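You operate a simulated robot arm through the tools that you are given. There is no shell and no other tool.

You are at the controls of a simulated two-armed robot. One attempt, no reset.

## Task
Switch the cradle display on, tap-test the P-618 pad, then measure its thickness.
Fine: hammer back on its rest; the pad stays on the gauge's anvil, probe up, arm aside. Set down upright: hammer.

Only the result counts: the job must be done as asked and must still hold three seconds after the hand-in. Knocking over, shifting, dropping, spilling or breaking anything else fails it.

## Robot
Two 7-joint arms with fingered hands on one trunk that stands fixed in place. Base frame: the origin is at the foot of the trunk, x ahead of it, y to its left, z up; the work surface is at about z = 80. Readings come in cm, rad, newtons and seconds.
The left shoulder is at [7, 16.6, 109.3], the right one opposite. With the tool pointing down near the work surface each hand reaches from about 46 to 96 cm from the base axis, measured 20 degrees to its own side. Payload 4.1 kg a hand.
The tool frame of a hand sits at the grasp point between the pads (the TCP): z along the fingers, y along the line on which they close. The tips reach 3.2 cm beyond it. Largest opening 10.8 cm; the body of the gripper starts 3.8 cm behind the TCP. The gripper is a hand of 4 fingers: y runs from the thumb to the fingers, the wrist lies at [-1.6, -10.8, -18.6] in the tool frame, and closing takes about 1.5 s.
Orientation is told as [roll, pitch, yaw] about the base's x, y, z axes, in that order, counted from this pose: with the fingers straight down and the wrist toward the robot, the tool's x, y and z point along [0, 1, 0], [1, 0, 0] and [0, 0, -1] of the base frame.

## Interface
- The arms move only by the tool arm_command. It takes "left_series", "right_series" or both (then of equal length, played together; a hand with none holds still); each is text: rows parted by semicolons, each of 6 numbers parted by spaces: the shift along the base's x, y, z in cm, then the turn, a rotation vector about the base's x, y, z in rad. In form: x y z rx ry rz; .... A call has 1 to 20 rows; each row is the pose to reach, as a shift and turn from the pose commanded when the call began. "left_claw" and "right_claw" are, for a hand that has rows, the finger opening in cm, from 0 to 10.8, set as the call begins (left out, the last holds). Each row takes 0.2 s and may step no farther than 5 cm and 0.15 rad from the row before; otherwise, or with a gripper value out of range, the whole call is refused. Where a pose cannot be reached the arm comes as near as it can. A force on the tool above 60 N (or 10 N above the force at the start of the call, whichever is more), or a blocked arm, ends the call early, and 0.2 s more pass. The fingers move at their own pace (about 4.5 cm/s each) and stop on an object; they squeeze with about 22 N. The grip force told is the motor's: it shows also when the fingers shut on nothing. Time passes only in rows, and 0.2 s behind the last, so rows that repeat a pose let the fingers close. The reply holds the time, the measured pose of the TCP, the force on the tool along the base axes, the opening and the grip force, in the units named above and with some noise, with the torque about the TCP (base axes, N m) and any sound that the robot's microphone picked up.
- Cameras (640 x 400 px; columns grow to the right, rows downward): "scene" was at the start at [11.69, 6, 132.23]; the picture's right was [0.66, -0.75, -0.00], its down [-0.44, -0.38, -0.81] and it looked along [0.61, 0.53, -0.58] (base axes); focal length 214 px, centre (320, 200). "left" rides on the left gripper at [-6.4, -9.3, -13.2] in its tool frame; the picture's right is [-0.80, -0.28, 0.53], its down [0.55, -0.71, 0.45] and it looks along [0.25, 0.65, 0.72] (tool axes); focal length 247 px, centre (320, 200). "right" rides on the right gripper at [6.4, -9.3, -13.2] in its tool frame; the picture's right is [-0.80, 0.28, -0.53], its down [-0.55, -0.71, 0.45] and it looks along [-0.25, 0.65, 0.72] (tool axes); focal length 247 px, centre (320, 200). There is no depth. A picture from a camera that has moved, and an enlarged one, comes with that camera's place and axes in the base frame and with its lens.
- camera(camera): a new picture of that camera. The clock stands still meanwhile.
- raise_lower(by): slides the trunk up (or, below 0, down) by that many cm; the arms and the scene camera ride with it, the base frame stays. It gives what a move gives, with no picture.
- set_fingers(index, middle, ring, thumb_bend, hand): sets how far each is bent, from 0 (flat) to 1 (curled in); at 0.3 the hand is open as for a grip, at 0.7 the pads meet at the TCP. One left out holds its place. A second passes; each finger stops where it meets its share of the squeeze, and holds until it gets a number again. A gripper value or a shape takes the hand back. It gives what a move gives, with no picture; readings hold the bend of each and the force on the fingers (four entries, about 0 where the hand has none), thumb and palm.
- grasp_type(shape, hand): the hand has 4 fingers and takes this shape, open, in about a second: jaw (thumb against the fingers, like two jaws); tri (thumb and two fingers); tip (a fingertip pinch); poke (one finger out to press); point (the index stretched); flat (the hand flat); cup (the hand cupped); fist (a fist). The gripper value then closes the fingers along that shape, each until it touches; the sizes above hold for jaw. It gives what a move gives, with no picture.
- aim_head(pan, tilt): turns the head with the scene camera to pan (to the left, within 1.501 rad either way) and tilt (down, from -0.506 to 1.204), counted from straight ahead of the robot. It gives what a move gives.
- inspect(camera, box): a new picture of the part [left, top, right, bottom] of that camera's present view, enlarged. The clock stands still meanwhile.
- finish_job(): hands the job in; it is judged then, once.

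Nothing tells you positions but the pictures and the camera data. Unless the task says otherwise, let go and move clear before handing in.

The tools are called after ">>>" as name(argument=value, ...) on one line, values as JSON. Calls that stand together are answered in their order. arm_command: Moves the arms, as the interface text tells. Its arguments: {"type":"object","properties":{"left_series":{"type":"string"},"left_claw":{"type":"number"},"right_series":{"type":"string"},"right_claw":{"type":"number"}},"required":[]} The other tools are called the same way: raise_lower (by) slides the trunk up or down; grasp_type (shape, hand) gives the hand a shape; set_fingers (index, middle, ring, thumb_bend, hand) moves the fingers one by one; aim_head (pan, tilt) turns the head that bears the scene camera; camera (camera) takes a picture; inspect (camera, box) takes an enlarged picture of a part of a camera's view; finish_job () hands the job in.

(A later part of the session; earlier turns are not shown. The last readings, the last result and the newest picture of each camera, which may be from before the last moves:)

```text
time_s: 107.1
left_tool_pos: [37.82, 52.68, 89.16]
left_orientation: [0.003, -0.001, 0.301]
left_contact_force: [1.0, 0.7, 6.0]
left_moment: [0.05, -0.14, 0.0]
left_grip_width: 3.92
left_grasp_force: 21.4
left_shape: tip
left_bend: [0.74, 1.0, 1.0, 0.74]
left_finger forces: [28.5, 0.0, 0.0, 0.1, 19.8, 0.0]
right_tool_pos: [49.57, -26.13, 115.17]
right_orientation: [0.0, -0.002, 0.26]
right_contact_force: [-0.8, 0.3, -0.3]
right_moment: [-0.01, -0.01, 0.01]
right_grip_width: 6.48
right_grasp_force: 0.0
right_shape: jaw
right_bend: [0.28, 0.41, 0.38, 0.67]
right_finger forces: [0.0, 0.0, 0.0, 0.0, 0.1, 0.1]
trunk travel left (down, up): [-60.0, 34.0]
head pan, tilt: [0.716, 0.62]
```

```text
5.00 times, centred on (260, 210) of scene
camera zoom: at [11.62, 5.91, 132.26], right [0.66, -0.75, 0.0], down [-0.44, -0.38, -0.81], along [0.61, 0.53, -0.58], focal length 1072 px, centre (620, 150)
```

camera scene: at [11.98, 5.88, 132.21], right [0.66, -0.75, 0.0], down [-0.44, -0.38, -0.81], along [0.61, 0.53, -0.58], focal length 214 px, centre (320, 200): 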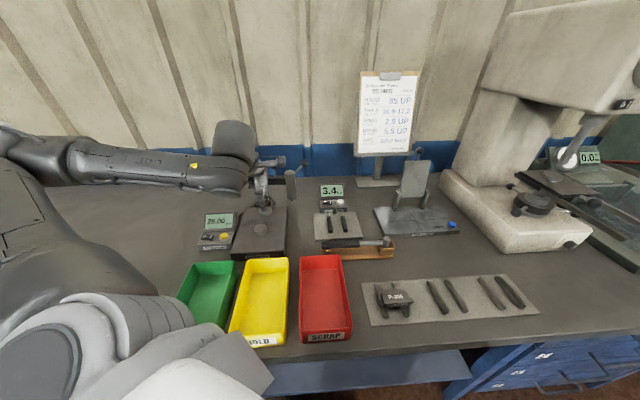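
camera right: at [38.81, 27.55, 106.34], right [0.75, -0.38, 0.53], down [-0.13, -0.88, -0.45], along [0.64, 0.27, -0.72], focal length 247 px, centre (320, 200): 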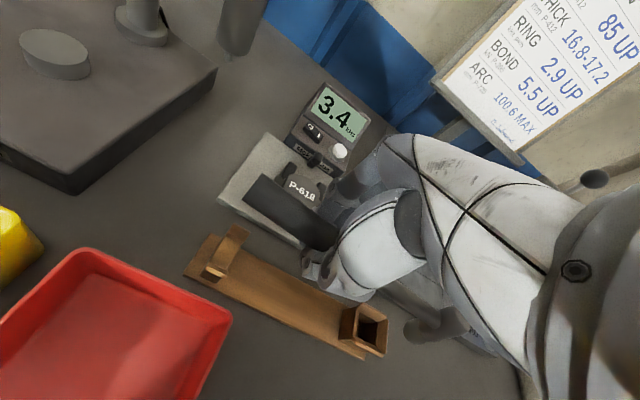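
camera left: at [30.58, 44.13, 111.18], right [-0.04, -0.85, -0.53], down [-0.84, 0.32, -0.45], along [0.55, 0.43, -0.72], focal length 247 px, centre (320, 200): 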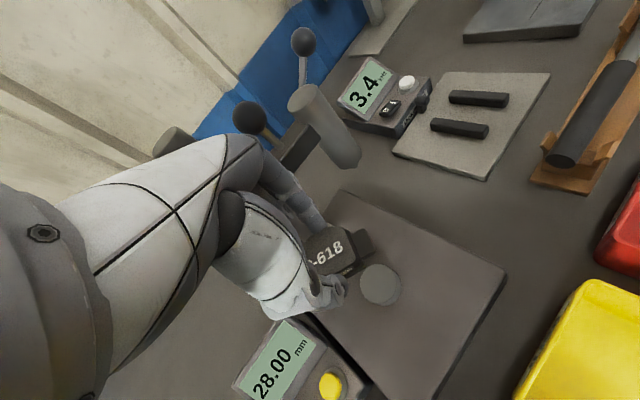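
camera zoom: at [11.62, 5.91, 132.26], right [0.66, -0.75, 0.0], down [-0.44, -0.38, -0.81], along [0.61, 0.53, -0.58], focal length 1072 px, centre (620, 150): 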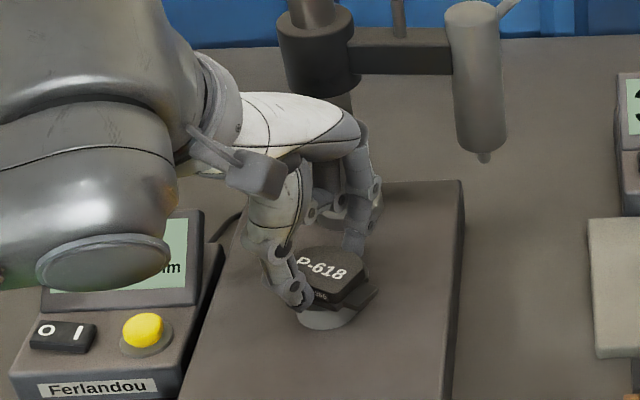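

The pad touches the anvil (6 N) and is centred to within about 3 mm. I'll release it carefully.

>>> arm_command(left_series="0 0 -0.1 0 0 0;0 0 -0.1 0 0 0;0 0 -0.1 0 0 0;0 0 -0.1 0 0 0;0 0 -0.1 0 0 0", left_claw=5.4)

>>> inspect(camera="left", box=[290, 190, 430, 330])

>>> inspect(camera="scene", box=[220, 170, 300, 250])

```text
time_s: 108.3
left_tool_pos: [37.76, 52.9, 88.87]
left_orientation: [-0.002, -0.001, 0.3]
left_contact_force: [-0.5, -0.5, 0.6]
left_moment: [0.01, 0.0, 0.0]
left_grip_width: 5.37
left_grasp_force: 0.0
left_shape: tip
left_bend: [0.34, 0.98, 0.99, 0.71]
left_finger forces: [0.0, 0.1, 0.1, 0.0, 0.1, 0.0]
right_tool_pos: [49.61, -25.88, 114.88]
right_orientation: [-0.001, -0.003, 0.26]
right_contact_force: [-0.4, -0.2, -1.0]
right_moment: [0.01, 0.0, 0.02]
right_grip_width: 6.45
right_grasp_force: 0.0
right_shape: jaw
right_bend: [0.28, 0.41, 0.38, 0.67]
right_finger forces: [0.0, 0.0, 0.0, 0.0, 0.0, 0.1]
trunk travel left (down, up): [-60.0, 34.0]
head pan, tilt: [0.716, 0.62]
```

```text
2.86 times, centred on (360, 260) of left
camera zoom: at [30.93, 44.06, 102.2], right [-0.03, -0.85, -0.53], down [-0.84, 0.32, -0.45], along [0.55, 0.43, -0.72], focal length 706 px, centre (206, 29)
```

zoom: 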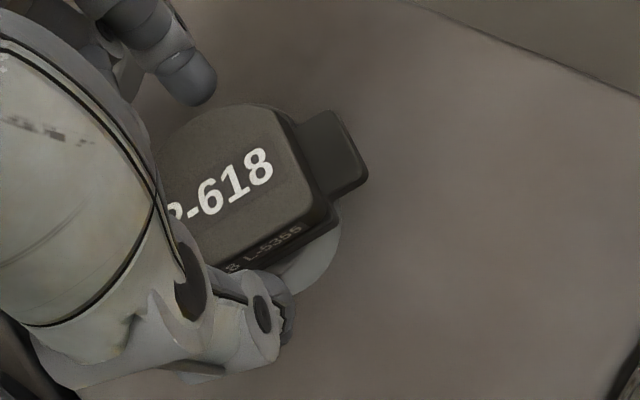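

```text
5.00 times, centred on (260, 210) of scene
camera zoom: at [11.67, 5.98, 132.23], right [0.66, -0.75, 0.0], down [-0.44, -0.38, -0.81], along [0.61, 0.53, -0.58], focal length 1072 px, centre (620, 150)
```

zoom: 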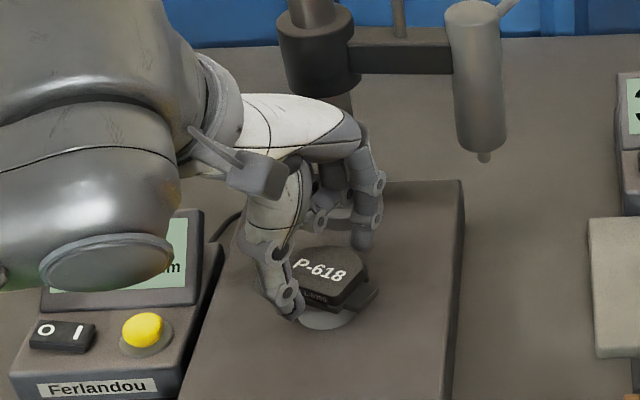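

The pad rests freely on the anvil. I'll rise straight up and then look at the whole gauge.

>>> arm_command(left_series="0 0 1.5 0 0 0;0 0 4 0 0 0;0 0 8 0 0 0;0 0 12.5 0 0 0;0 0 17 0 0 0;-1.5 -2 20.5 0 0 0;-3 -4 24 0 0 0;-4 -5 27 0 0 0")

>>> camera(camera="left")

>>> inspect(camera="scene", box=[200, 140, 320, 260])

>>> inspect(camera="left", box=[300, 60, 480, 300])

```text
time_s: 110.1
left_tool_pos: [33.87, 47.78, 116.02]
left_orientation: [0.001, 0.0, 0.299]
left_contact_force: [-0.3, -0.6, 0.7]
left_moment: [-0.03, -0.01, 0.0]
left_grip_width: 5.39
left_grasp_force: 0.1
left_shape: tip
left_bend: [0.34, 0.98, 0.99, 0.71]
left_finger forces: [0.0, 0.0, 0.0, 0.0, 0.0, 0.1]
right_tool_pos: [49.59, -25.98, 114.94]
right_orientation: [0.001, -0.003, 0.26]
right_contact_force: [0.8, -0.7, -0.7]
right_moment: [0.0, -0.01, 0.02]
right_grip_width: 6.49
right_grasp_force: 0.1
right_shape: jaw
right_bend: [0.28, 0.41, 0.38, 0.67]
right_finger forces: [0.0, 0.0, 0.1, 0.0, 0.0, 0.0]
trunk travel left (down, up): [-60.0, 34.0]
head pan, tilt: [0.716, 0.62]
```

```text
taken
camera left: at [26.99, 38.93, 129.31], right [-0.03, -0.85, -0.53], down [-0.84, 0.32, -0.45], along [0.55, 0.43, -0.72], focal length 247 px, centre (320, 200)
```

left: 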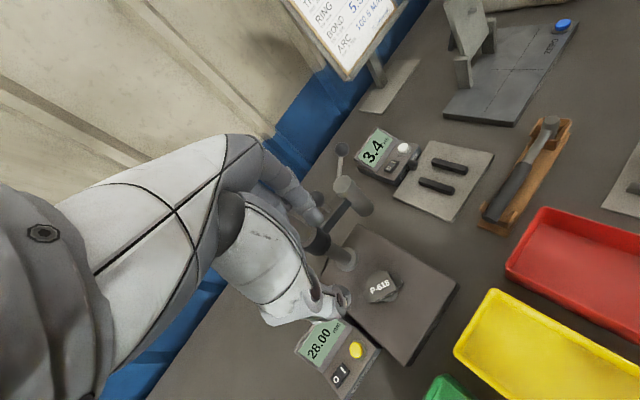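

```text
3.33 times, centred on (260, 200) of scene
camera zoom: at [11.66, 5.93, 132.23], right [0.66, -0.75, 0.0], down [-0.44, -0.38, -0.81], along [0.61, 0.53, -0.58], focal length 715 px, centre (520, 200)
```

zoom: 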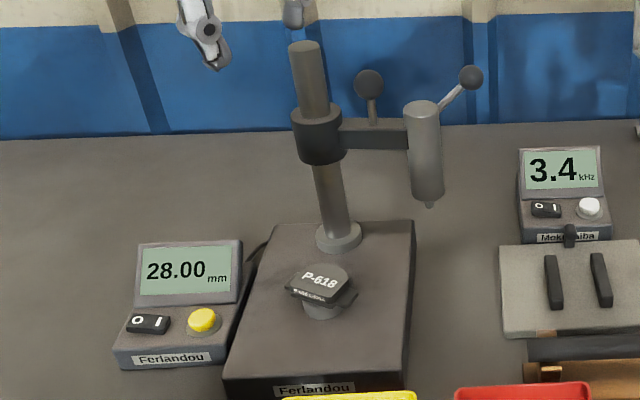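

```text
1.67 times, centred on (390, 180) of left
camera zoom: at [26.99, 38.93, 129.31], right [-0.03, -0.85, -0.53], down [-0.84, 0.32, -0.45], along [0.55, 0.43, -0.72], focal length 412 px, centre (203, 233)
```

zoom: 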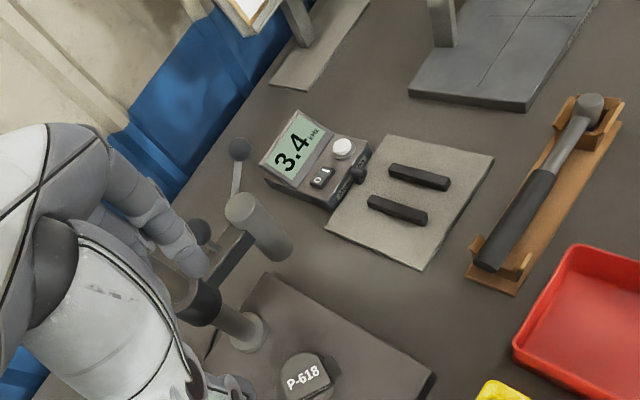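

The pad lies centred on the anvil. Next I'll set the left hand to a single extended finger and use it as a peg to swing the gauge arm by its vertical ball knob (near (47.6, 55.7, 102.7)).

>>> set_fingers(hand="left", index=1.0, middle=0.65, ring=1.0, thumb_bend=1.0)

>>> arm_command(left_series="3.9 2 1 0 0 -0.03;7.8 4 1 0 0 -0.06;11.7 6 0 0 0 -0.1;15.6 7.9 -1 0 0 -0.1;15.6 7.9 -2 0 0 -0.1")

>>> camera(camera="left")

>>> inspect(camera="scene", box=[210, 90, 330, 220])

```text
time_s: 111.1
left_tool_pos: [33.95, 47.73, 115.83]
left_orientation: [0.001, 0.0, 0.299]
left_contact_force: [-0.1, 0.8, -1.1]
left_moment: [0.01, 0.01, -0.03]
left_grip_width: 0.44
left_grasp_force: 0.0
left_shape: fingers
left_bend: [0.84, 0.65, 1.0, 0.97]
left_finger forces: [0.1, 0.0, 0.0, 0.0, 0.0, 0.1]
right_tool_pos: [49.56, -25.98, 115.03]
right_orientation: [-0.002, -0.003, 0.261]
right_contact_force: [0.0, 0.7, -0.5]
right_moment: [0.02, 0.0, -0.03]
right_grip_width: 6.48
right_grasp_force: 0.1
right_shape: jaw
right_bend: [0.28, 0.41, 0.38, 0.67]
right_finger forces: [0.0, 0.0, 0.0, 0.0, 0.1, 0.0]
trunk travel left (down, up): [-60.0, 34.0]
head pan, tilt: [0.716, 0.62]
```

```text
time_s: 112.3
left_tool_pos: [49.34, 56.01, 113.9]
left_orientation: [-0.001, 0.0, 0.2]
left_contact_force: [0.6, 0.2, 0.2]
left_moment: [-0.01, -0.04, -0.01]
left_grip_width: 0.21
left_grasp_force: 0.0
left_shape: fingers
left_bend: [0.89, 0.65, 1.0, 1.0]
left_finger forces: [0.0, 0.0, 0.0, 0.0, 0.0, 0.0]
right_tool_pos: [49.64, -25.81, 114.9]
right_orientation: [-0.001, -0.004, 0.26]
right_contact_force: [-0.3, 0.0, -0.1]
right_moment: [-0.02, -0.02, -0.03]
right_grip_width: 6.47
right_grasp_force: 0.1
right_shape: jaw
right_bend: [0.28, 0.41, 0.38, 0.67]
right_finger forces: [0.0, 0.1, 0.0, 0.1, 0.0, 0.0]
trunk travel left (down, up): [-60.0, 34.0]
head pan, tilt: [0.716, 0.62]
```

```text
taken
camera left: at [41.5, 48.1, 127.09], right [-0.12, -0.84, -0.53], down [-0.8, 0.4, -0.45], along [0.59, 0.37, -0.72], focal length 247 px, centre (320, 200)
```

left: 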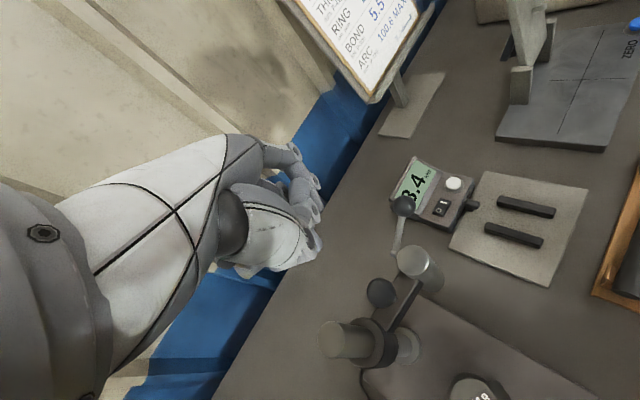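

```text
3.08 times, centred on (270, 155) of scene
camera zoom: at [11.61, 6.04, 132.24], right [0.66, -0.75, 0.0], down [-0.44, -0.38, -0.81], along [0.61, 0.53, -0.58], focal length 660 px, centre (474, 338)
```

zoom: 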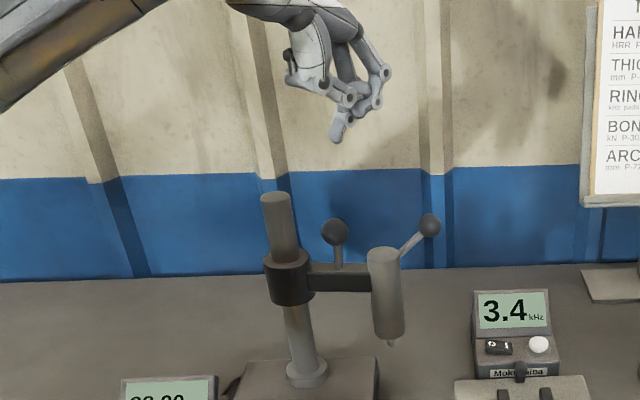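

The peg finger hovers just beyond the knob, as intended. I'll lower it beside the ball.

>>> arm_command(left_series="0 0 -3 0 0 0;0 0 -6 0 0 0;0 0 -8 0 0 0;0 0 -9 0 0 0;0 0 -9 0 0 0")

>>> camera(camera="left")

>>> inspect(camera="scene", box=[230, 130, 320, 220])

```text
time_s: 113.5
left_tool_pos: [49.4, 55.9, 104.93]
left_orientation: [-0.001, 0.001, 0.202]
left_contact_force: [-0.5, -0.2, 0.3]
left_moment: [0.05, 0.03, -0.01]
left_grip_width: 0.22
left_grasp_force: 0.2
left_shape: fingers
left_bend: [0.89, 0.65, 1.0, 1.0]
left_finger forces: [0.0, 0.0, 0.1, 0.0, 0.0, 0.1]
right_tool_pos: [49.56, -26.09, 115.02]
right_orientation: [-0.002, -0.002, 0.26]
right_contact_force: [0.7, -1.0, 0.4]
right_moment: [0.0, 0.02, 0.01]
right_grip_width: 6.47
right_grasp_force: 0.0
right_shape: jaw
right_bend: [0.28, 0.41, 0.38, 0.67]
right_finger forces: [0.0, 0.1, 0.1, 0.0, 0.1, 0.0]
trunk travel left (down, up): [-60.0, 34.0]
head pan, tilt: [0.716, 0.62]
```

```text
taken
camera left: at [41.64, 47.9, 118.14], right [-0.12, -0.84, -0.53], down [-0.8, 0.4, -0.45], along [0.59, 0.37, -0.72], focal length 247 px, centre (320, 200)
```

left: 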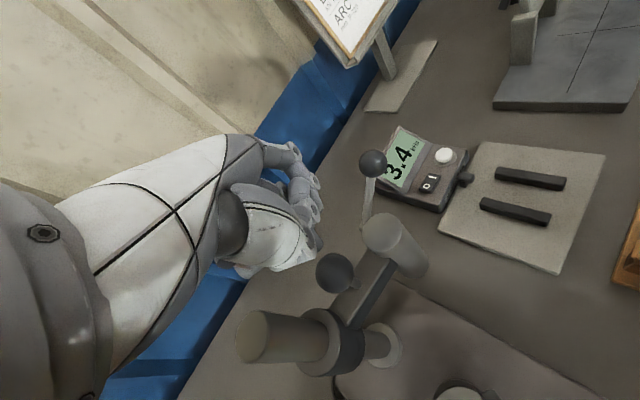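

```text
4.44 times, centred on (275, 175) of scene
camera zoom: at [11.68, 5.97, 132.23], right [0.66, -0.75, 0.0], down [-0.44, -0.38, -0.81], along [0.61, 0.53, -0.58], focal length 953 px, centre (520, 311)
```

zoom: 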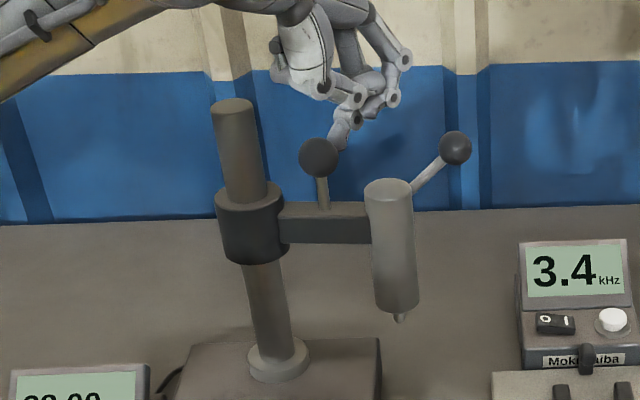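

The peg is just behind the ball. I'll begin pushing it along its arc (clockwise), first a short way to see that the arm swings.

>>> arm_command(left_series="-0.35 -0.15 0 0 0 -0.025;-0.65 -0.28 0 0 0 -0.05;-1.1 -0.6 0 0 0 -0.08;-1.5 -0.9 0 0 0 -0.11;-1.93 -1.24 0 0 0 -0.15")

>>> inspect(camera="scene", box=[220, 130, 320, 250])

>>> camera(camera="left")

```text
time_s: 114.7
left_tool_pos: [47.38, 54.48, 104.95]
left_orientation: [-0.001, 0.002, 0.047]
left_contact_force: [3.3, 3.9, 0.1]
left_moment: [0.11, -0.12, 0.0]
left_grip_width: 0.22
left_grasp_force: 1.9
left_shape: fingers
left_bend: [0.89, 0.62, 1.0, 1.0]
left_finger forces: [0.1, 4.0, 0.0, 0.0, 0.0, 0.1]
right_tool_pos: [49.57, -26.0, 114.88]
right_orientation: [-0.001, -0.001, 0.261]
right_contact_force: [0.0, -0.5, -0.2]
right_moment: [0.0, 0.0, 0.01]
right_grip_width: 6.48
right_grasp_force: 0.0
right_shape: jaw
right_bend: [0.28, 0.41, 0.38, 0.67]
right_finger forces: [0.0, 0.0, 0.1, 0.0, 0.0, 0.0]
trunk travel left (down, up): [-60.0, 34.0]
head pan, tilt: [0.716, 0.62]
```

```text
3.33 times, centred on (270, 190) of scene
camera zoom: at [11.74, 6.03, 132.22], right [0.66, -0.75, 0.0], down [-0.44, -0.38, -0.81], along [0.61, 0.53, -0.58], focal length 715 px, centre (487, 233)
```

zoom: 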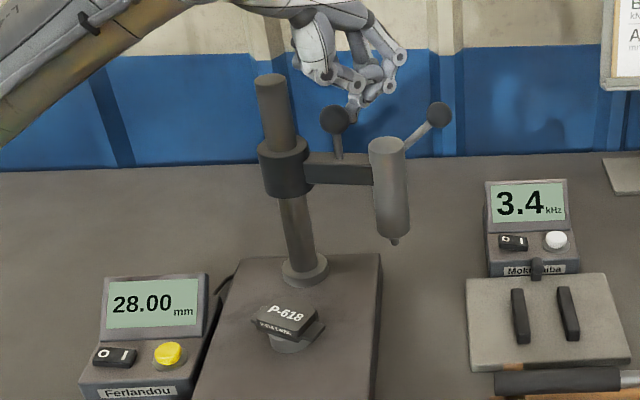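

```text
taken
camera left: at [38.55, 47.78, 118.19], right [-0.24, -0.81, -0.53], down [-0.73, 0.51, -0.45], along [0.64, 0.28, -0.72], focal length 247 px, centre (320, 200)
```

left: 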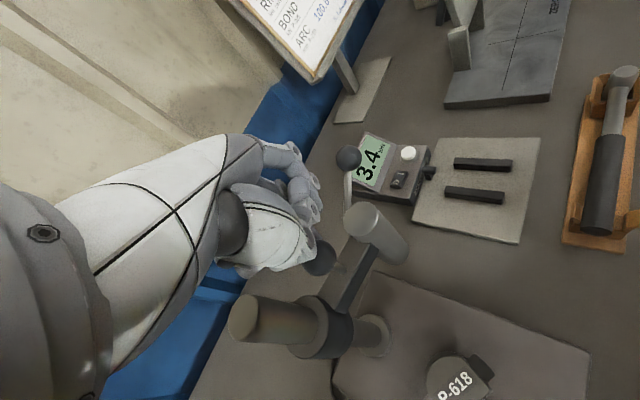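

Contact made with about 5 N; the arm has barely moved yet. I'll keep pushing along the arc.

>>> arm_command(left_series="-0.4 -0.3 0 0 0 -0.02;-0.9 -0.5 0 0 0 -0.05;-1.5 -0.65 0 0 0 -0.1;-2.1 -0.75 0 0 0 -0.14")

>>> inspect(camera="scene", box=[220, 130, 320, 250])

>>> camera(camera="left")

```text
time_s: 115.7
left_tool_pos: [45.34, 53.66, 104.83]
left_orientation: [-0.002, 0.003, -0.092]
left_contact_force: [2.2, -1.7, 0.3]
left_moment: [-0.08, -0.01, -0.01]
left_grip_width: 0.24
left_grasp_force: 1.0
left_shape: fingers
left_bend: [0.89, 0.63, 1.0, 1.0]
left_finger forces: [0.0, 2.1, 0.0, 0.0, 0.0, 0.0]
right_tool_pos: [49.53, -25.96, 114.95]
right_orientation: [0.0, -0.001, 0.26]
right_contact_force: [-0.9, -0.2, -0.9]
right_moment: [-0.02, 0.02, 0.0]
right_grip_width: 6.48
right_grasp_force: 0.0
right_shape: jaw
right_bend: [0.28, 0.41, 0.38, 0.67]
right_finger forces: [0.0, 0.0, 0.0, 0.0, 0.1, 0.0]
trunk travel left (down, up): [-60.0, 34.0]
head pan, tilt: [0.716, 0.62]
```

```text
3.33 times, centred on (270, 190) of scene
camera zoom: at [11.7, 5.94, 132.23], right [0.66, -0.75, 0.0], down [-0.44, -0.38, -0.81], along [0.61, 0.53, -0.58], focal length 715 px, centre (487, 233)
```

zoom: 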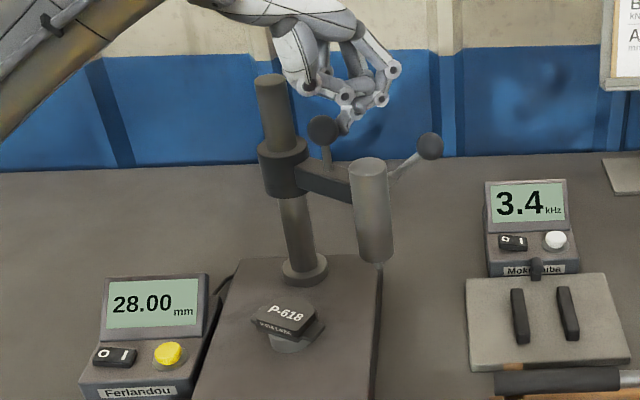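

```text
taken
camera left: at [35.68, 48.24, 118.15], right [-0.36, -0.77, -0.53], down [-0.65, 0.61, -0.45], along [0.67, 0.19, -0.72], focal length 247 px, centre (320, 200)
```

left: 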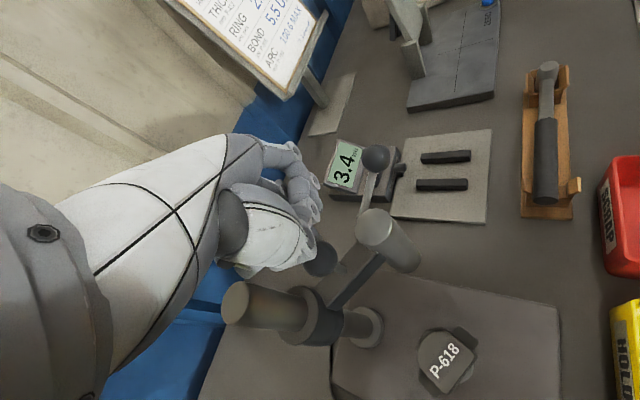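

The arm swings well (about 25° so far). I'll continue in slow steps along the arc.

>>> arm_command(left_series="-0.57 -0.03 0 0 0 -0.03;-1.15 -0.05 0 0 0 -0.07;-1.72 -0.05 0 0 0 -0.1;-2.3 0.05 0 0 0 -0.13;-2.85 0.18 0 0 0 -0.17;-3.41 0.34 0 0 0 -0.2;-3.9 0.58 0 0 0 -0.23")

>>> inspect(camera="scene", box=[220, 130, 320, 250])

>>> camera(camera="left")

```text
time_s: 117.3
left_tool_pos: [41.59, 54.42, 104.94]
left_orientation: [-0.001, 0.001, -0.319]
left_contact_force: [0.4, -0.5, -0.2]
left_moment: [-0.02, -0.03, 0.02]
left_grip_width: 0.22
left_grasp_force: 0.7
left_shape: fingers
left_bend: [0.89, 0.64, 1.0, 1.0]
left_finger forces: [0.1, 1.1, 0.0, 0.0, 0.0, 0.1]
right_tool_pos: [49.71, -25.86, 115.02]
right_orientation: [-0.002, -0.001, 0.261]
right_contact_force: [0.2, -1.0, 0.0]
right_moment: [0.02, -0.02, 0.02]
right_grip_width: 6.44
right_grasp_force: 0.0
right_shape: jaw
right_bend: [0.28, 0.41, 0.38, 0.67]
right_finger forces: [0.0, 0.0, 0.1, 0.0, 0.0, 0.0]
trunk travel left (down, up): [-60.0, 34.0]
head pan, tilt: [0.716, 0.62]
```

```text
3.33 times, centred on (270, 190) of scene
camera zoom: at [11.69, 6.0, 132.23], right [0.66, -0.75, 0.0], down [-0.44, -0.38, -0.81], along [0.61, 0.53, -0.58], focal length 715 px, centre (487, 233)
```

zoom: 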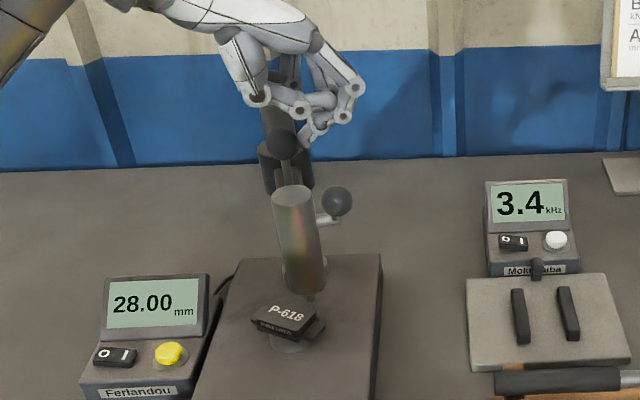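

```text
taken
camera left: at [30.78, 51.38, 118.2], right [-0.52, -0.67, -0.53], down [-0.5, 0.74, -0.45], along [0.69, 0.03, -0.72], focal length 247 px, centre (320, 200)
```

left: 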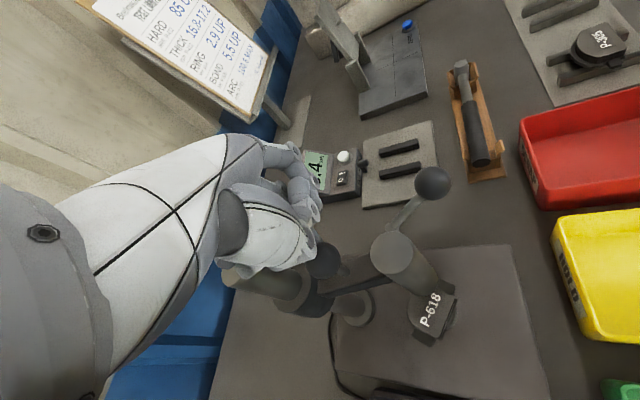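

About 60° done; roughly 12° remain until the barrel is over the anvil. I'll continue slowly.

>>> arm_command(left_series="-0.3 0.15 0 0 0 -0.02;-0.6 0.32 0 0 0 -0.04;-0.9 0.5 0 0 0 -0.06;-1.1 0.62 0 0 0 -0.08")

>>> inspect(camera="scene", box=[230, 150, 310, 250])

>>> inspect(camera="left", box=[300, 140, 500, 400])

```text
time_s: 118.3
left_tool_pos: [40.46, 54.97, 104.94]
left_orientation: [-0.001, 0.0, -0.399]
left_contact_force: [1.6, -0.2, -0.5]
left_moment: [-0.01, -0.04, 0.02]
left_grip_width: 0.21
left_grasp_force: 0.4
left_shape: fingers
left_bend: [0.89, 0.64, 1.0, 1.0]
left_finger forces: [0.1, 1.0, 0.0, 0.0, 0.0, 0.0]
right_tool_pos: [49.6, -25.89, 115.02]
right_orientation: [-0.001, 0.0, 0.261]
right_contact_force: [0.5, -0.4, 0.3]
right_moment: [-0.03, 0.0, -0.03]
right_grip_width: 6.48
right_grasp_force: 0.2
right_shape: jaw
right_bend: [0.28, 0.41, 0.38, 0.67]
right_finger forces: [0.0, 0.0, 0.0, 0.0, 0.0, 0.0]
trunk travel left (down, up): [-60.0, 34.0]
head pan, tilt: [0.716, 0.62]
```

```text
4.00 times, centred on (270, 200) of scene
camera zoom: at [11.7, 5.99, 132.23], right [0.66, -0.75, 0.0], down [-0.44, -0.38, -0.81], along [0.61, 0.53, -0.58], focal length 858 px, centre (520, 200)
```

zoom: 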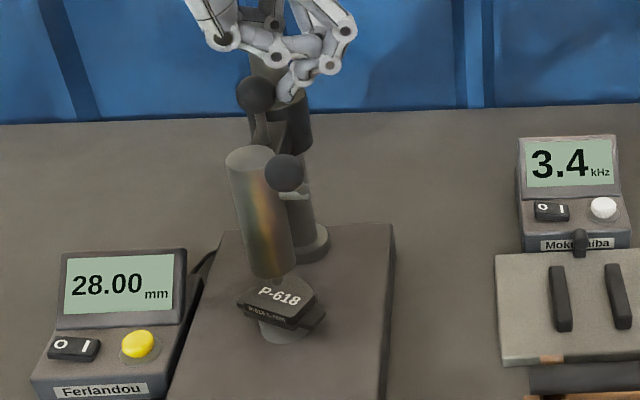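

```text
1.54 times, centred on (400, 270) of left
camera zoom: at [29.47, 52.73, 118.2], right [-0.57, -0.62, -0.53], down [-0.44, 0.78, -0.45], along [0.69, -0.02, -0.72], focal length 380 px, centre (197, 92)
```

zoom: 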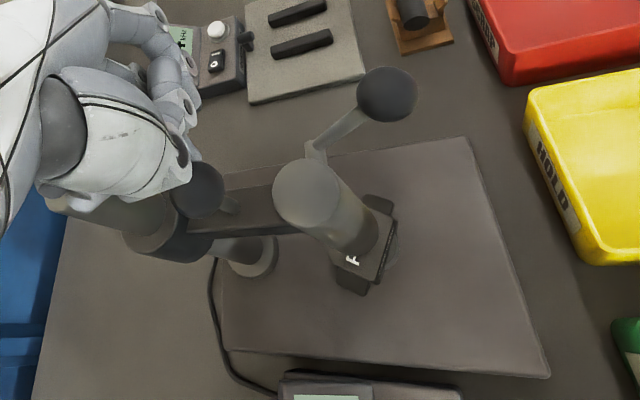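

The barrel now stands over the pad. I'll zoom in to judge how well the probe lines up with the anvil.

>>> inspect(camera="scene", box=[250, 190, 295, 240])

>>> inspect(camera="left", box=[380, 230, 460, 330])

```text
8.00 times, centred on (272, 215) of scene
camera zoom: at [11.7, 5.99, 132.23], right [0.66, -0.75, 0.0], down [-0.44, -0.38, -0.81], along [0.61, 0.53, -0.58], focal length 1716 px, centre (700, 80)
```

zoom: 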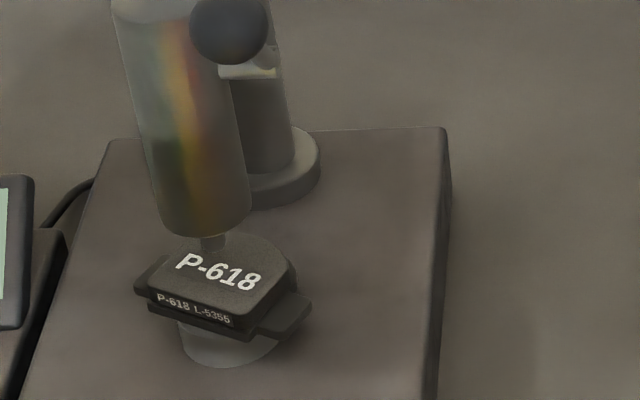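

```text
4.00 times, centred on (420, 280) of left
camera zoom: at [29.47, 52.73, 118.2], right [-0.57, -0.62, -0.53], down [-0.44, 0.78, -0.45], along [0.69, -0.02, -0.72], focal length 988 px, centre (-80, -120)
```

zoom: 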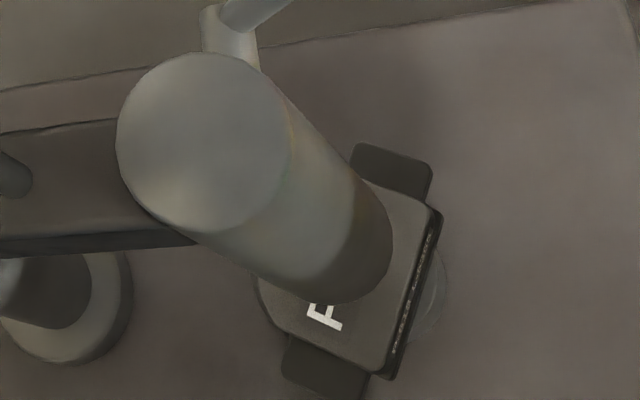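

The probe tip is right over the pad's and anvil's centre. Now I'll back the peg off the knob and move above the lever ball, which now sits near (36.3, 47.2, 101.9).

>>> arm_command(left_series="0.4 -0.4 0 0 0 0;0.5 -0.5 2 0 0 0;0.5 -0.5 5 0 0 0;-0.5 -2.5 7.5 0 0 0.12;-1.5 -4.5 7.5 0 0 0.26;-2.5 -6 7.5 0 0 0.4;-3.5 -7.5 7.5 0 0 0.54;-4.56 -8.77 7 0 0 0.68;-4.56 -8.77 6 0 0 0.7")

>>> inspect(camera="scene", box=[210, 110, 310, 230])

>>> camera(camera="left")

```text
time_s: 120.3
left_tool_pos: [35.91, 46.15, 111.74]
left_orientation: [0.0, 0.001, 0.279]
left_contact_force: [0.5, 0.3, 0.2]
left_moment: [-0.02, 0.02, 0.0]
left_grip_width: 0.24
left_grasp_force: 0.0
left_shape: fingers
left_bend: [0.89, 0.65, 1.0, 1.0]
left_finger forces: [0.0, 0.1, 0.0, 0.0, 0.1, 0.0]
left hand out of reach, approached as far as the arm can: row 9
right_tool_pos: [49.65, -25.91, 114.93]
right_orientation: [-0.002, -0.001, 0.262]
right_contact_force: [-0.4, -0.5, 0.1]
right_moment: [-0.02, 0.0, 0.03]
right_grip_width: 6.47
right_grasp_force: 0.1
right_shape: jaw
right_bend: [0.28, 0.41, 0.38, 0.67]
right_finger forces: [0.0, 0.0, 0.1, 0.0, 0.0, 0.1]
trunk travel left (down, up): [-60.0, 34.0]
head pan, tilt: [0.716, 0.62]
```

```text
3.33 times, centred on (260, 170) of scene
camera zoom: at [11.82, 6.04, 132.21], right [0.66, -0.75, 0.0], down [-0.44, -0.38, -0.81], along [0.61, 0.53, -0.58], focal length 715 px, centre (520, 300)
```

zoom: 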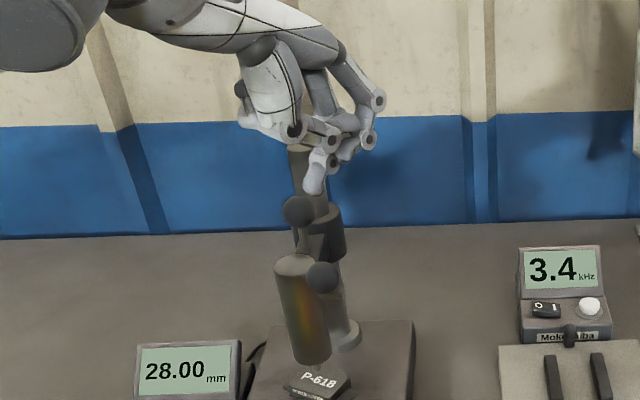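

```text
taken
camera left: at [28.87, 37.43, 125.02], right [-0.05, -0.85, -0.53], down [-0.83, 0.33, -0.45], along [0.55, 0.42, -0.72], focal length 247 px, centre (320, 200)
```

left: 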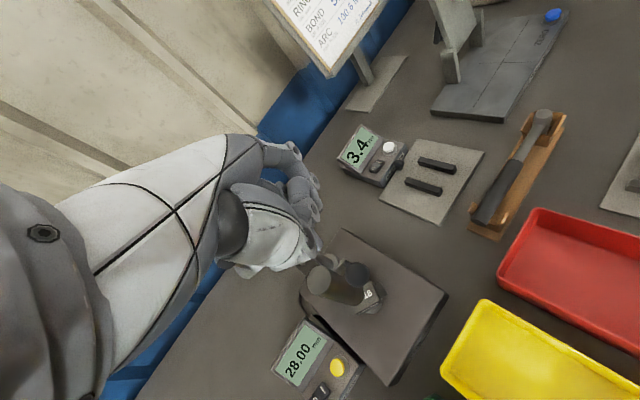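

The display still shows 28.00 and the finger is right above the lever ball. I'll come down onto it slowly.

>>> arm_command(left_series="0 0 -2 0 0 0;0 0 -4 0 0 0;0 0 -5 0 0 0;0 0 -5.6 0 0 0")

>>> inspect(camera="scene", box=[220, 130, 310, 230])

>>> inspect(camera="left", box=[260, 200, 420, 400])

```text
time_s: 121.3
left_tool_pos: [37.5, 47.77, 107.6]
left_orientation: [0.0, 0.0, 0.298]
left_contact_force: [-0.3, 0.3, 0.6]
left_moment: [0.03, 0.0, 0.0]
left_grip_width: 0.18
left_grasp_force: 0.1
left_shape: fingers
left_bend: [0.89, 0.65, 1.0, 1.0]
left_finger forces: [0.0, 0.0, 0.0, 0.1, 0.0, 0.1]
left hand out of reach, approached as far as the arm can: row 1, 2, 3, 4
right_tool_pos: [49.41, -26.1, 115.02]
right_orientation: [-0.001, -0.003, 0.259]
right_contact_force: [0.2, 0.1, -0.5]
right_moment: [-0.02, -0.01, -0.07]
right_grip_width: 6.48
right_grasp_force: 0.0
right_shape: jaw
right_bend: [0.28, 0.41, 0.38, 0.67]
right_finger forces: [0.0, 0.0, 0.1, 0.0, 0.1, 0.1]
trunk travel left (down, up): [-60.0, 34.0]
head pan, tilt: [0.716, 0.62]
```

```text
4.00 times, centred on (265, 180) of scene
camera zoom: at [11.59, 5.93, 132.24], right [0.66, -0.75, 0.0], down [-0.44, -0.38, -0.81], along [0.61, 0.53, -0.58], focal length 858 px, centre (540, 280)
```

zoom: 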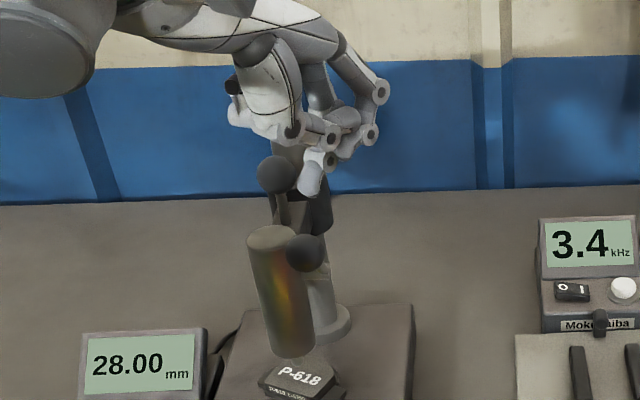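

```text
2.00 times, centred on (340, 300) of left
camera zoom: at [30.57, 38.96, 120.85], right [-0.04, -0.85, -0.53], down [-0.84, 0.32, -0.45], along [0.55, 0.43, -0.72], focal length 494 px, centre (280, 0)
```

zoom: 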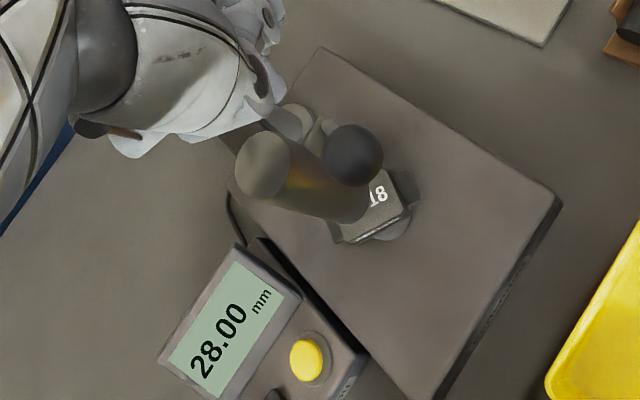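

The arm is too folded at that turn. I'll rise, turn the hand to about −0.6 rad (which moves the wrist further out) and approach the lever ball again.

>>> arm_command(left_series="0 0 2.5 0 0 -0.05;0 0 4.5 0 0 -0.18;-0.4 -0.2 4.5 0 0 -0.31;-0.8 -0.4 4.5 0 0 -0.44;-1.2 -0.6 4.5 0 0 -0.57;-1.7 -0.8 4.5 0 0 -0.7;-2.3 -1.07 4.5 0 0 -0.82;-2.3 -1.07 4 0 0 -0.9;-2.3 -1.07 3 0 0 -0.9")

>>> inspect(camera="scene", box=[220, 130, 310, 230])

>>> camera(camera="left")

```text
time_s: 123.3
left_tool_pos: [35.14, 46.91, 110.42]
left_orientation: [0.0, 0.0, -0.601]
left_contact_force: [0.8, 0.4, -0.2]
left_moment: [0.0, 0.02, 0.02]
left_grip_width: 0.19
left_grasp_force: 0.0
left_shape: fingers
left_bend: [0.89, 0.65, 1.0, 1.0]
left_finger forces: [0.1, 0.1, 0.0, 0.2, 0.0, 0.0]
right_tool_pos: [49.53, -25.85, 115.03]
right_orientation: [-0.003, -0.003, 0.261]
right_contact_force: [-0.1, 0.1, -0.6]
right_moment: [0.01, -0.02, 0.01]
right_grip_width: 6.46
right_grasp_force: 0.1
right_shape: jaw
right_bend: [0.28, 0.41, 0.38, 0.67]
right_finger forces: [0.1, 0.0, 0.0, 0.1, 0.0, 0.1]
trunk travel left (down, up): [-60.0, 34.0]
head pan, tilt: [0.716, 0.62]
```

```text
4.00 times, centred on (265, 180) of scene
camera zoom: at [11.67, 6.01, 132.23], right [0.66, -0.75, 0.0], down [-0.44, -0.38, -0.81], along [0.61, 0.53, -0.58], focal length 858 px, centre (540, 280)
```

zoom: 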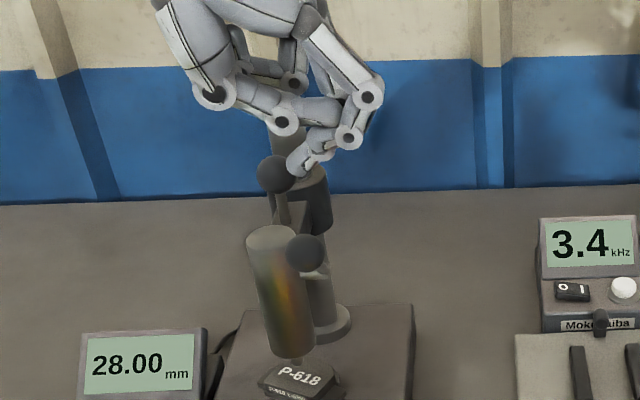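

```text
taken
camera left: at [23.85, 46.94, 123.8], right [-0.69, -0.5, -0.53], down [-0.27, 0.85, -0.45], along [0.68, -0.16, -0.72], focal length 247 px, centre (320, 200)
```

left: 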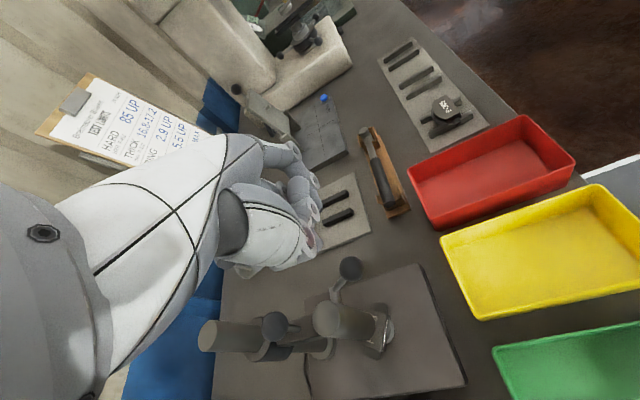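

Reachable now, and the finger is above the lever ball. I'll descend gently to contact.

>>> arm_command(left_series="0 0 -1.5 0 0 0;0 0 -3 0 0 0;0 0 -3.8 0 0 0;0 0 -4.4 0 0 0")

>>> inspect(camera="scene", box=[220, 130, 310, 230])

>>> camera(camera="left")

```text
time_s: 124.3
left_tool_pos: [35.15, 46.6, 106.08]
left_orientation: [0.001, -0.001, -0.602]
left_contact_force: [-0.1, -2.4, 2.4]
left_moment: [-0.07, -0.08, 0.0]
left_grip_width: 0.19
left_grasp_force: 1.7
left_shape: fingers
left_bend: [0.89, 0.64, 1.0, 1.0]
left_finger forces: [0.1, 3.0, 0.1, 0.1, 0.0, 0.0]
right_tool_pos: [49.53, -26.05, 114.97]
right_orientation: [0.001, -0.003, 0.259]
right_contact_force: [0.4, 0.1, 0.2]
right_moment: [0.01, 0.01, 0.0]
right_grip_width: 6.48
right_grasp_force: 0.1
right_shape: jaw
right_bend: [0.28, 0.41, 0.38, 0.67]
right_finger forces: [0.0, 0.0, 0.0, 0.0, 0.0, 0.0]
trunk travel left (down, up): [-60.0, 34.0]
head pan, tilt: [0.716, 0.62]
```

```text
4.00 times, centred on (265, 180) of scene
camera zoom: at [11.66, 5.93, 132.24], right [0.66, -0.75, 0.0], down [-0.44, -0.38, -0.81], along [0.61, 0.53, -0.58], focal length 858 px, centre (540, 280)
```

zoom: 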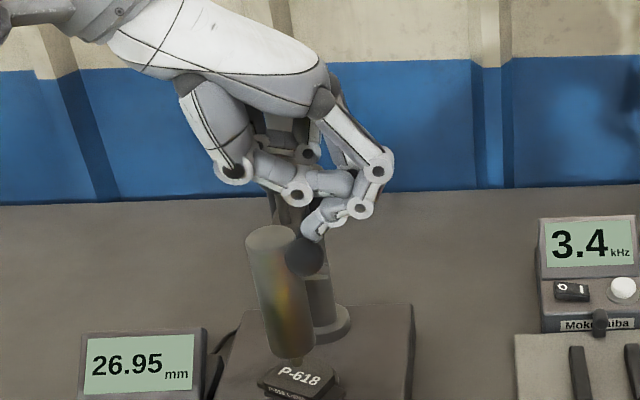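

```text
taken
camera left: at [23.89, 46.78, 119.28], right [-0.68, -0.5, -0.53], down [-0.27, 0.85, -0.45], along [0.68, -0.16, -0.72], focal length 247 px, centre (320, 200)
```

left: 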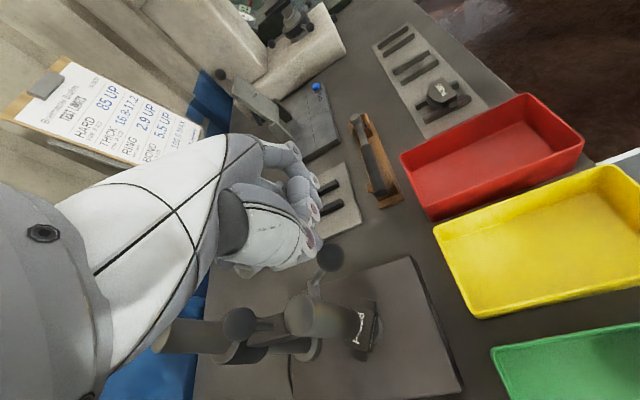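

The lever lowers the probe: the display fell to 26.95. The finger sits slightly on the outer side of the ball, so I'll shift it inward and press down further.

>>> arm_command(left_series="0 0.3 0.3 0 0 0;0 0.7 0.3 0 0 0;0 0.7 -0.2 0 0 0;0 0.7 -0.7 0 0 0")

>>> inspect(camera="scene", box=[220, 130, 310, 230])

>>> inspect(camera="left", box=[240, 200, 420, 380])

```text
time_s: 125.3
left_tool_pos: [35.2, 47.52, 105.31]
left_orientation: [0.0, 0.0, -0.599]
left_contact_force: [-0.1, 0.3, 0.6]
left_moment: [0.02, -0.06, 0.0]
left_grip_width: 0.22
left_grasp_force: 0.4
left_shape: fingers
left_bend: [0.89, 0.65, 1.0, 1.0]
left_finger forces: [0.0, 1.0, 0.0, 0.1, 0.1, 0.0]
right_tool_pos: [49.56, -25.96, 115.03]
right_orientation: [-0.002, -0.003, 0.26]
right_contact_force: [0.8, 0.0, -0.9]
right_moment: [0.01, -0.01, -0.03]
right_grip_width: 6.49
right_grasp_force: 0.0
right_shape: jaw
right_bend: [0.28, 0.41, 0.38, 0.67]
right_finger forces: [0.1, 0.0, 0.1, 0.0, 0.1, 0.0]
trunk travel left (down, up): [-60.0, 34.0]
head pan, tilt: [0.716, 0.62]
```

```text
4.00 times, centred on (265, 180) of scene
camera zoom: at [11.69, 6.01, 132.23], right [0.66, -0.75, 0.0], down [-0.44, -0.38, -0.81], along [0.61, 0.53, -0.58], focal length 858 px, centre (540, 280)
```

zoom: 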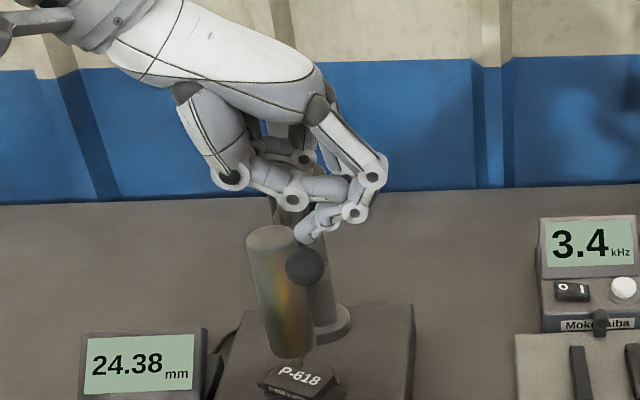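

```text
2.22 times, centred on (330, 290) of left
camera zoom: at [24.0, 47.58, 118.57], right [-0.68, -0.5, -0.53], down [-0.27, 0.85, -0.45], along [0.68, -0.16, -0.72], focal length 549 px, centre (298, 0)
```

zoom: 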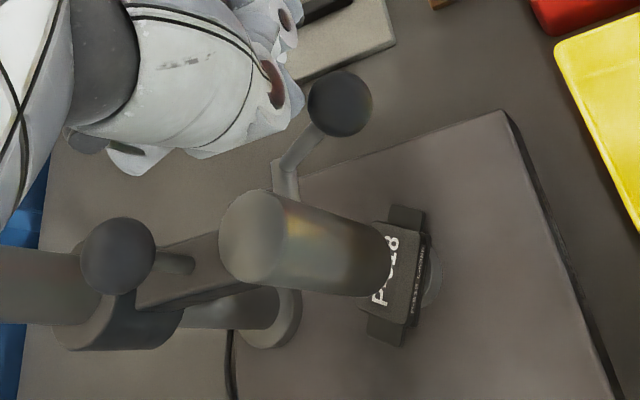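

The reading is down to 24.38 with hardly any sideways force. I'll continue pressing down in small steps.

>>> arm_command(left_series="0 0 -0.35 0 0 0;0 0 -0.7 0 0 0;0 0 -1.05 0 0 0")

>>> inspect(camera="scene", box=[220, 130, 310, 230])

```text
time_s: 126.1
left_tool_pos: [35.11, 47.64, 104.34]
left_orientation: [-0.001, 0.0, -0.601]
left_contact_force: [1.1, 1.1, -0.3]
left_moment: [0.02, -0.03, 0.0]
left_grip_width: 0.25
left_grasp_force: 0.2
left_shape: fingers
left_bend: [0.89, 0.65, 1.0, 1.0]
left_finger forces: [0.0, 0.7, 0.1, 0.0, 0.0, 0.0]
right_tool_pos: [49.49, -26.0, 115.06]
right_orientation: [-0.001, -0.003, 0.26]
right_contact_force: [-0.8, 0.4, -0.3]
right_moment: [0.01, -0.01, 0.01]
right_grip_width: 6.45
right_grasp_force: 0.0
right_shape: jaw
right_bend: [0.28, 0.41, 0.38, 0.67]
right_finger forces: [0.1, 0.0, 0.1, 0.1, 0.0, 0.1]
trunk travel left (down, up): [-60.0, 34.0]
head pan, tilt: [0.716, 0.62]
```

```text
4.00 times, centred on (265, 180) of scene
camera zoom: at [11.68, 6.0, 132.23], right [0.66, -0.75, 0.0], down [-0.44, -0.38, -0.81], along [0.61, 0.53, -0.58], focal length 858 px, centre (540, 280)
```

zoom: 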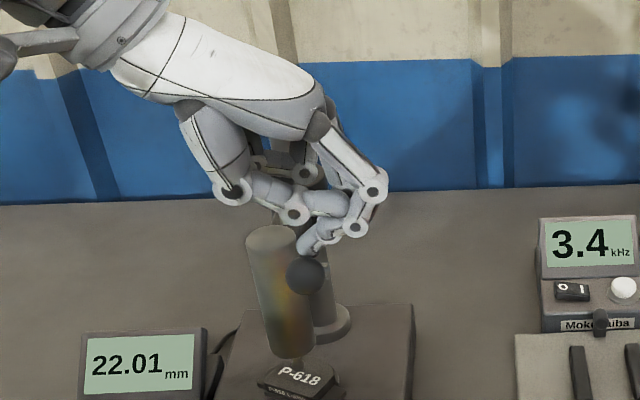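

>>> arm_command(left_series="0 -0.2 -0.35 0 0 0;0 -0.35 -0.7 0 0 0;0 -0.35 -1.05 0 0 0;0 -0.35 -1.3 0 0 0")

>>> inspect(camera="scene", box=[220, 130, 310, 230])

>>> inspect(camera="left", box=[240, 200, 420, 380])

```text
time_s: 127.1
left_tool_pos: [35.14, 47.12, 102.81]
left_orientation: [-0.001, 0.003, -0.599]
left_contact_force: [-0.3, -0.4, 0.7]
left_moment: [-0.01, -0.01, -0.01]
left_grip_width: 0.22
left_grasp_force: 0.3
left_shape: fingers
left_bend: [0.89, 0.65, 1.0, 1.0]
left_finger forces: [0.1, 0.3, 0.1, 0.0, 0.0, 0.1]
right_tool_pos: [49.61, -25.85, 114.96]
right_orientation: [-0.003, -0.002, 0.26]
right_contact_force: [0.0, 0.4, -0.8]
right_moment: [0.02, -0.03, 0.0]
right_grip_width: 6.46
right_grasp_force: 0.1
right_shape: jaw
right_bend: [0.28, 0.41, 0.38, 0.67]
right_finger forces: [0.0, 0.1, 0.1, 0.0, 0.0, 0.1]
trunk travel left (down, up): [-60.0, 34.0]
head pan, tilt: [0.716, 0.62]
```

```text
4.00 times, centred on (265, 180) of scene
camera zoom: at [11.68, 5.99, 132.23], right [0.66, -0.75, 0.0], down [-0.44, -0.38, -0.81], along [0.61, 0.53, -0.58], focal length 858 px, centre (540, 280)
```

zoom: 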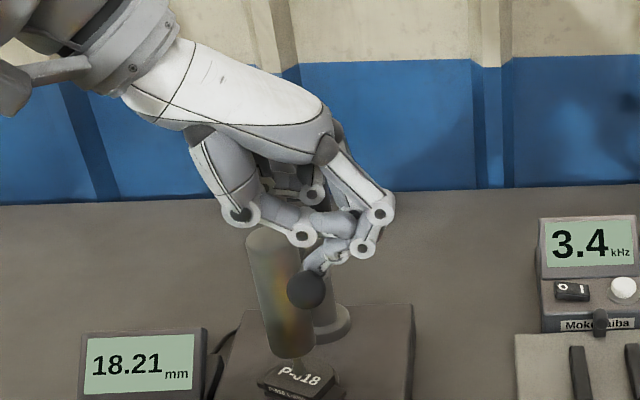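

```text
2.22 times, centred on (330, 290) of left
camera zoom: at [23.9, 47.16, 116.27], right [-0.68, -0.5, -0.53], down [-0.27, 0.85, -0.45], along [0.68, -0.16, -0.72], focal length 549 px, centre (298, 0)
```

zoom: 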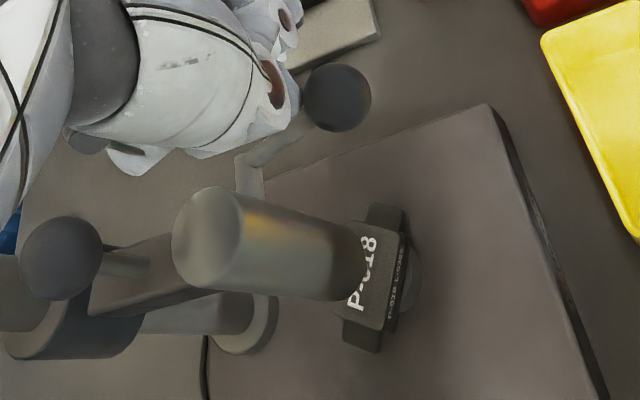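

18.21 mm, so the probe is almost on the pad. I'll press in very small steps now.

>>> arm_command(left_series="0 -0.05 -0.15 0 0 0;0 -0.1 -0.3 0 0 0")

>>> inspect(camera="scene", box=[200, 150, 290, 260])

```text
time_s: 127.7
left_tool_pos: [35.23, 47.16, 102.66]
left_orientation: [0.001, 0.0, -0.602]
left_contact_force: [0.0, 0.5, -0.2]
left_moment: [-0.02, -0.02, 0.03]
left_grip_width: 0.19
left_grasp_force: 0.3
left_shape: fingers
left_bend: [0.89, 0.65, 1.0, 1.0]
left_finger forces: [0.0, 0.5, 0.1, 0.1, 0.0, 0.1]
right_tool_pos: [49.58, -26.05, 115.11]
right_orientation: [-0.002, -0.003, 0.26]
right_contact_force: [-0.3, 0.6, 0.5]
right_moment: [0.04, -0.02, 0.0]
right_grip_width: 6.47
right_grasp_force: 0.2
right_shape: jaw
right_bend: [0.28, 0.41, 0.38, 0.67]
right_finger forces: [0.0, 0.0, 0.0, 0.0, 0.0, 0.0]
trunk travel left (down, up): [-60.0, 34.0]
head pan, tilt: [0.716, 0.62]
```

```text
3.64 times, centred on (245, 205) of scene
camera zoom: at [11.69, 5.99, 132.23], right [0.66, -0.75, 0.0], down [-0.44, -0.38, -0.81], along [0.61, 0.53, -0.58], focal length 780 px, centre (593, 182)
```

zoom: 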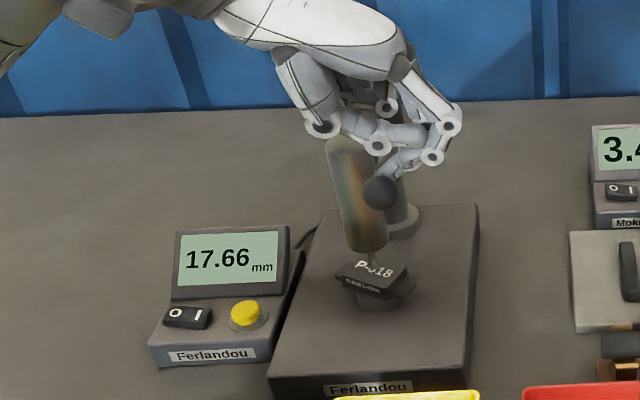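

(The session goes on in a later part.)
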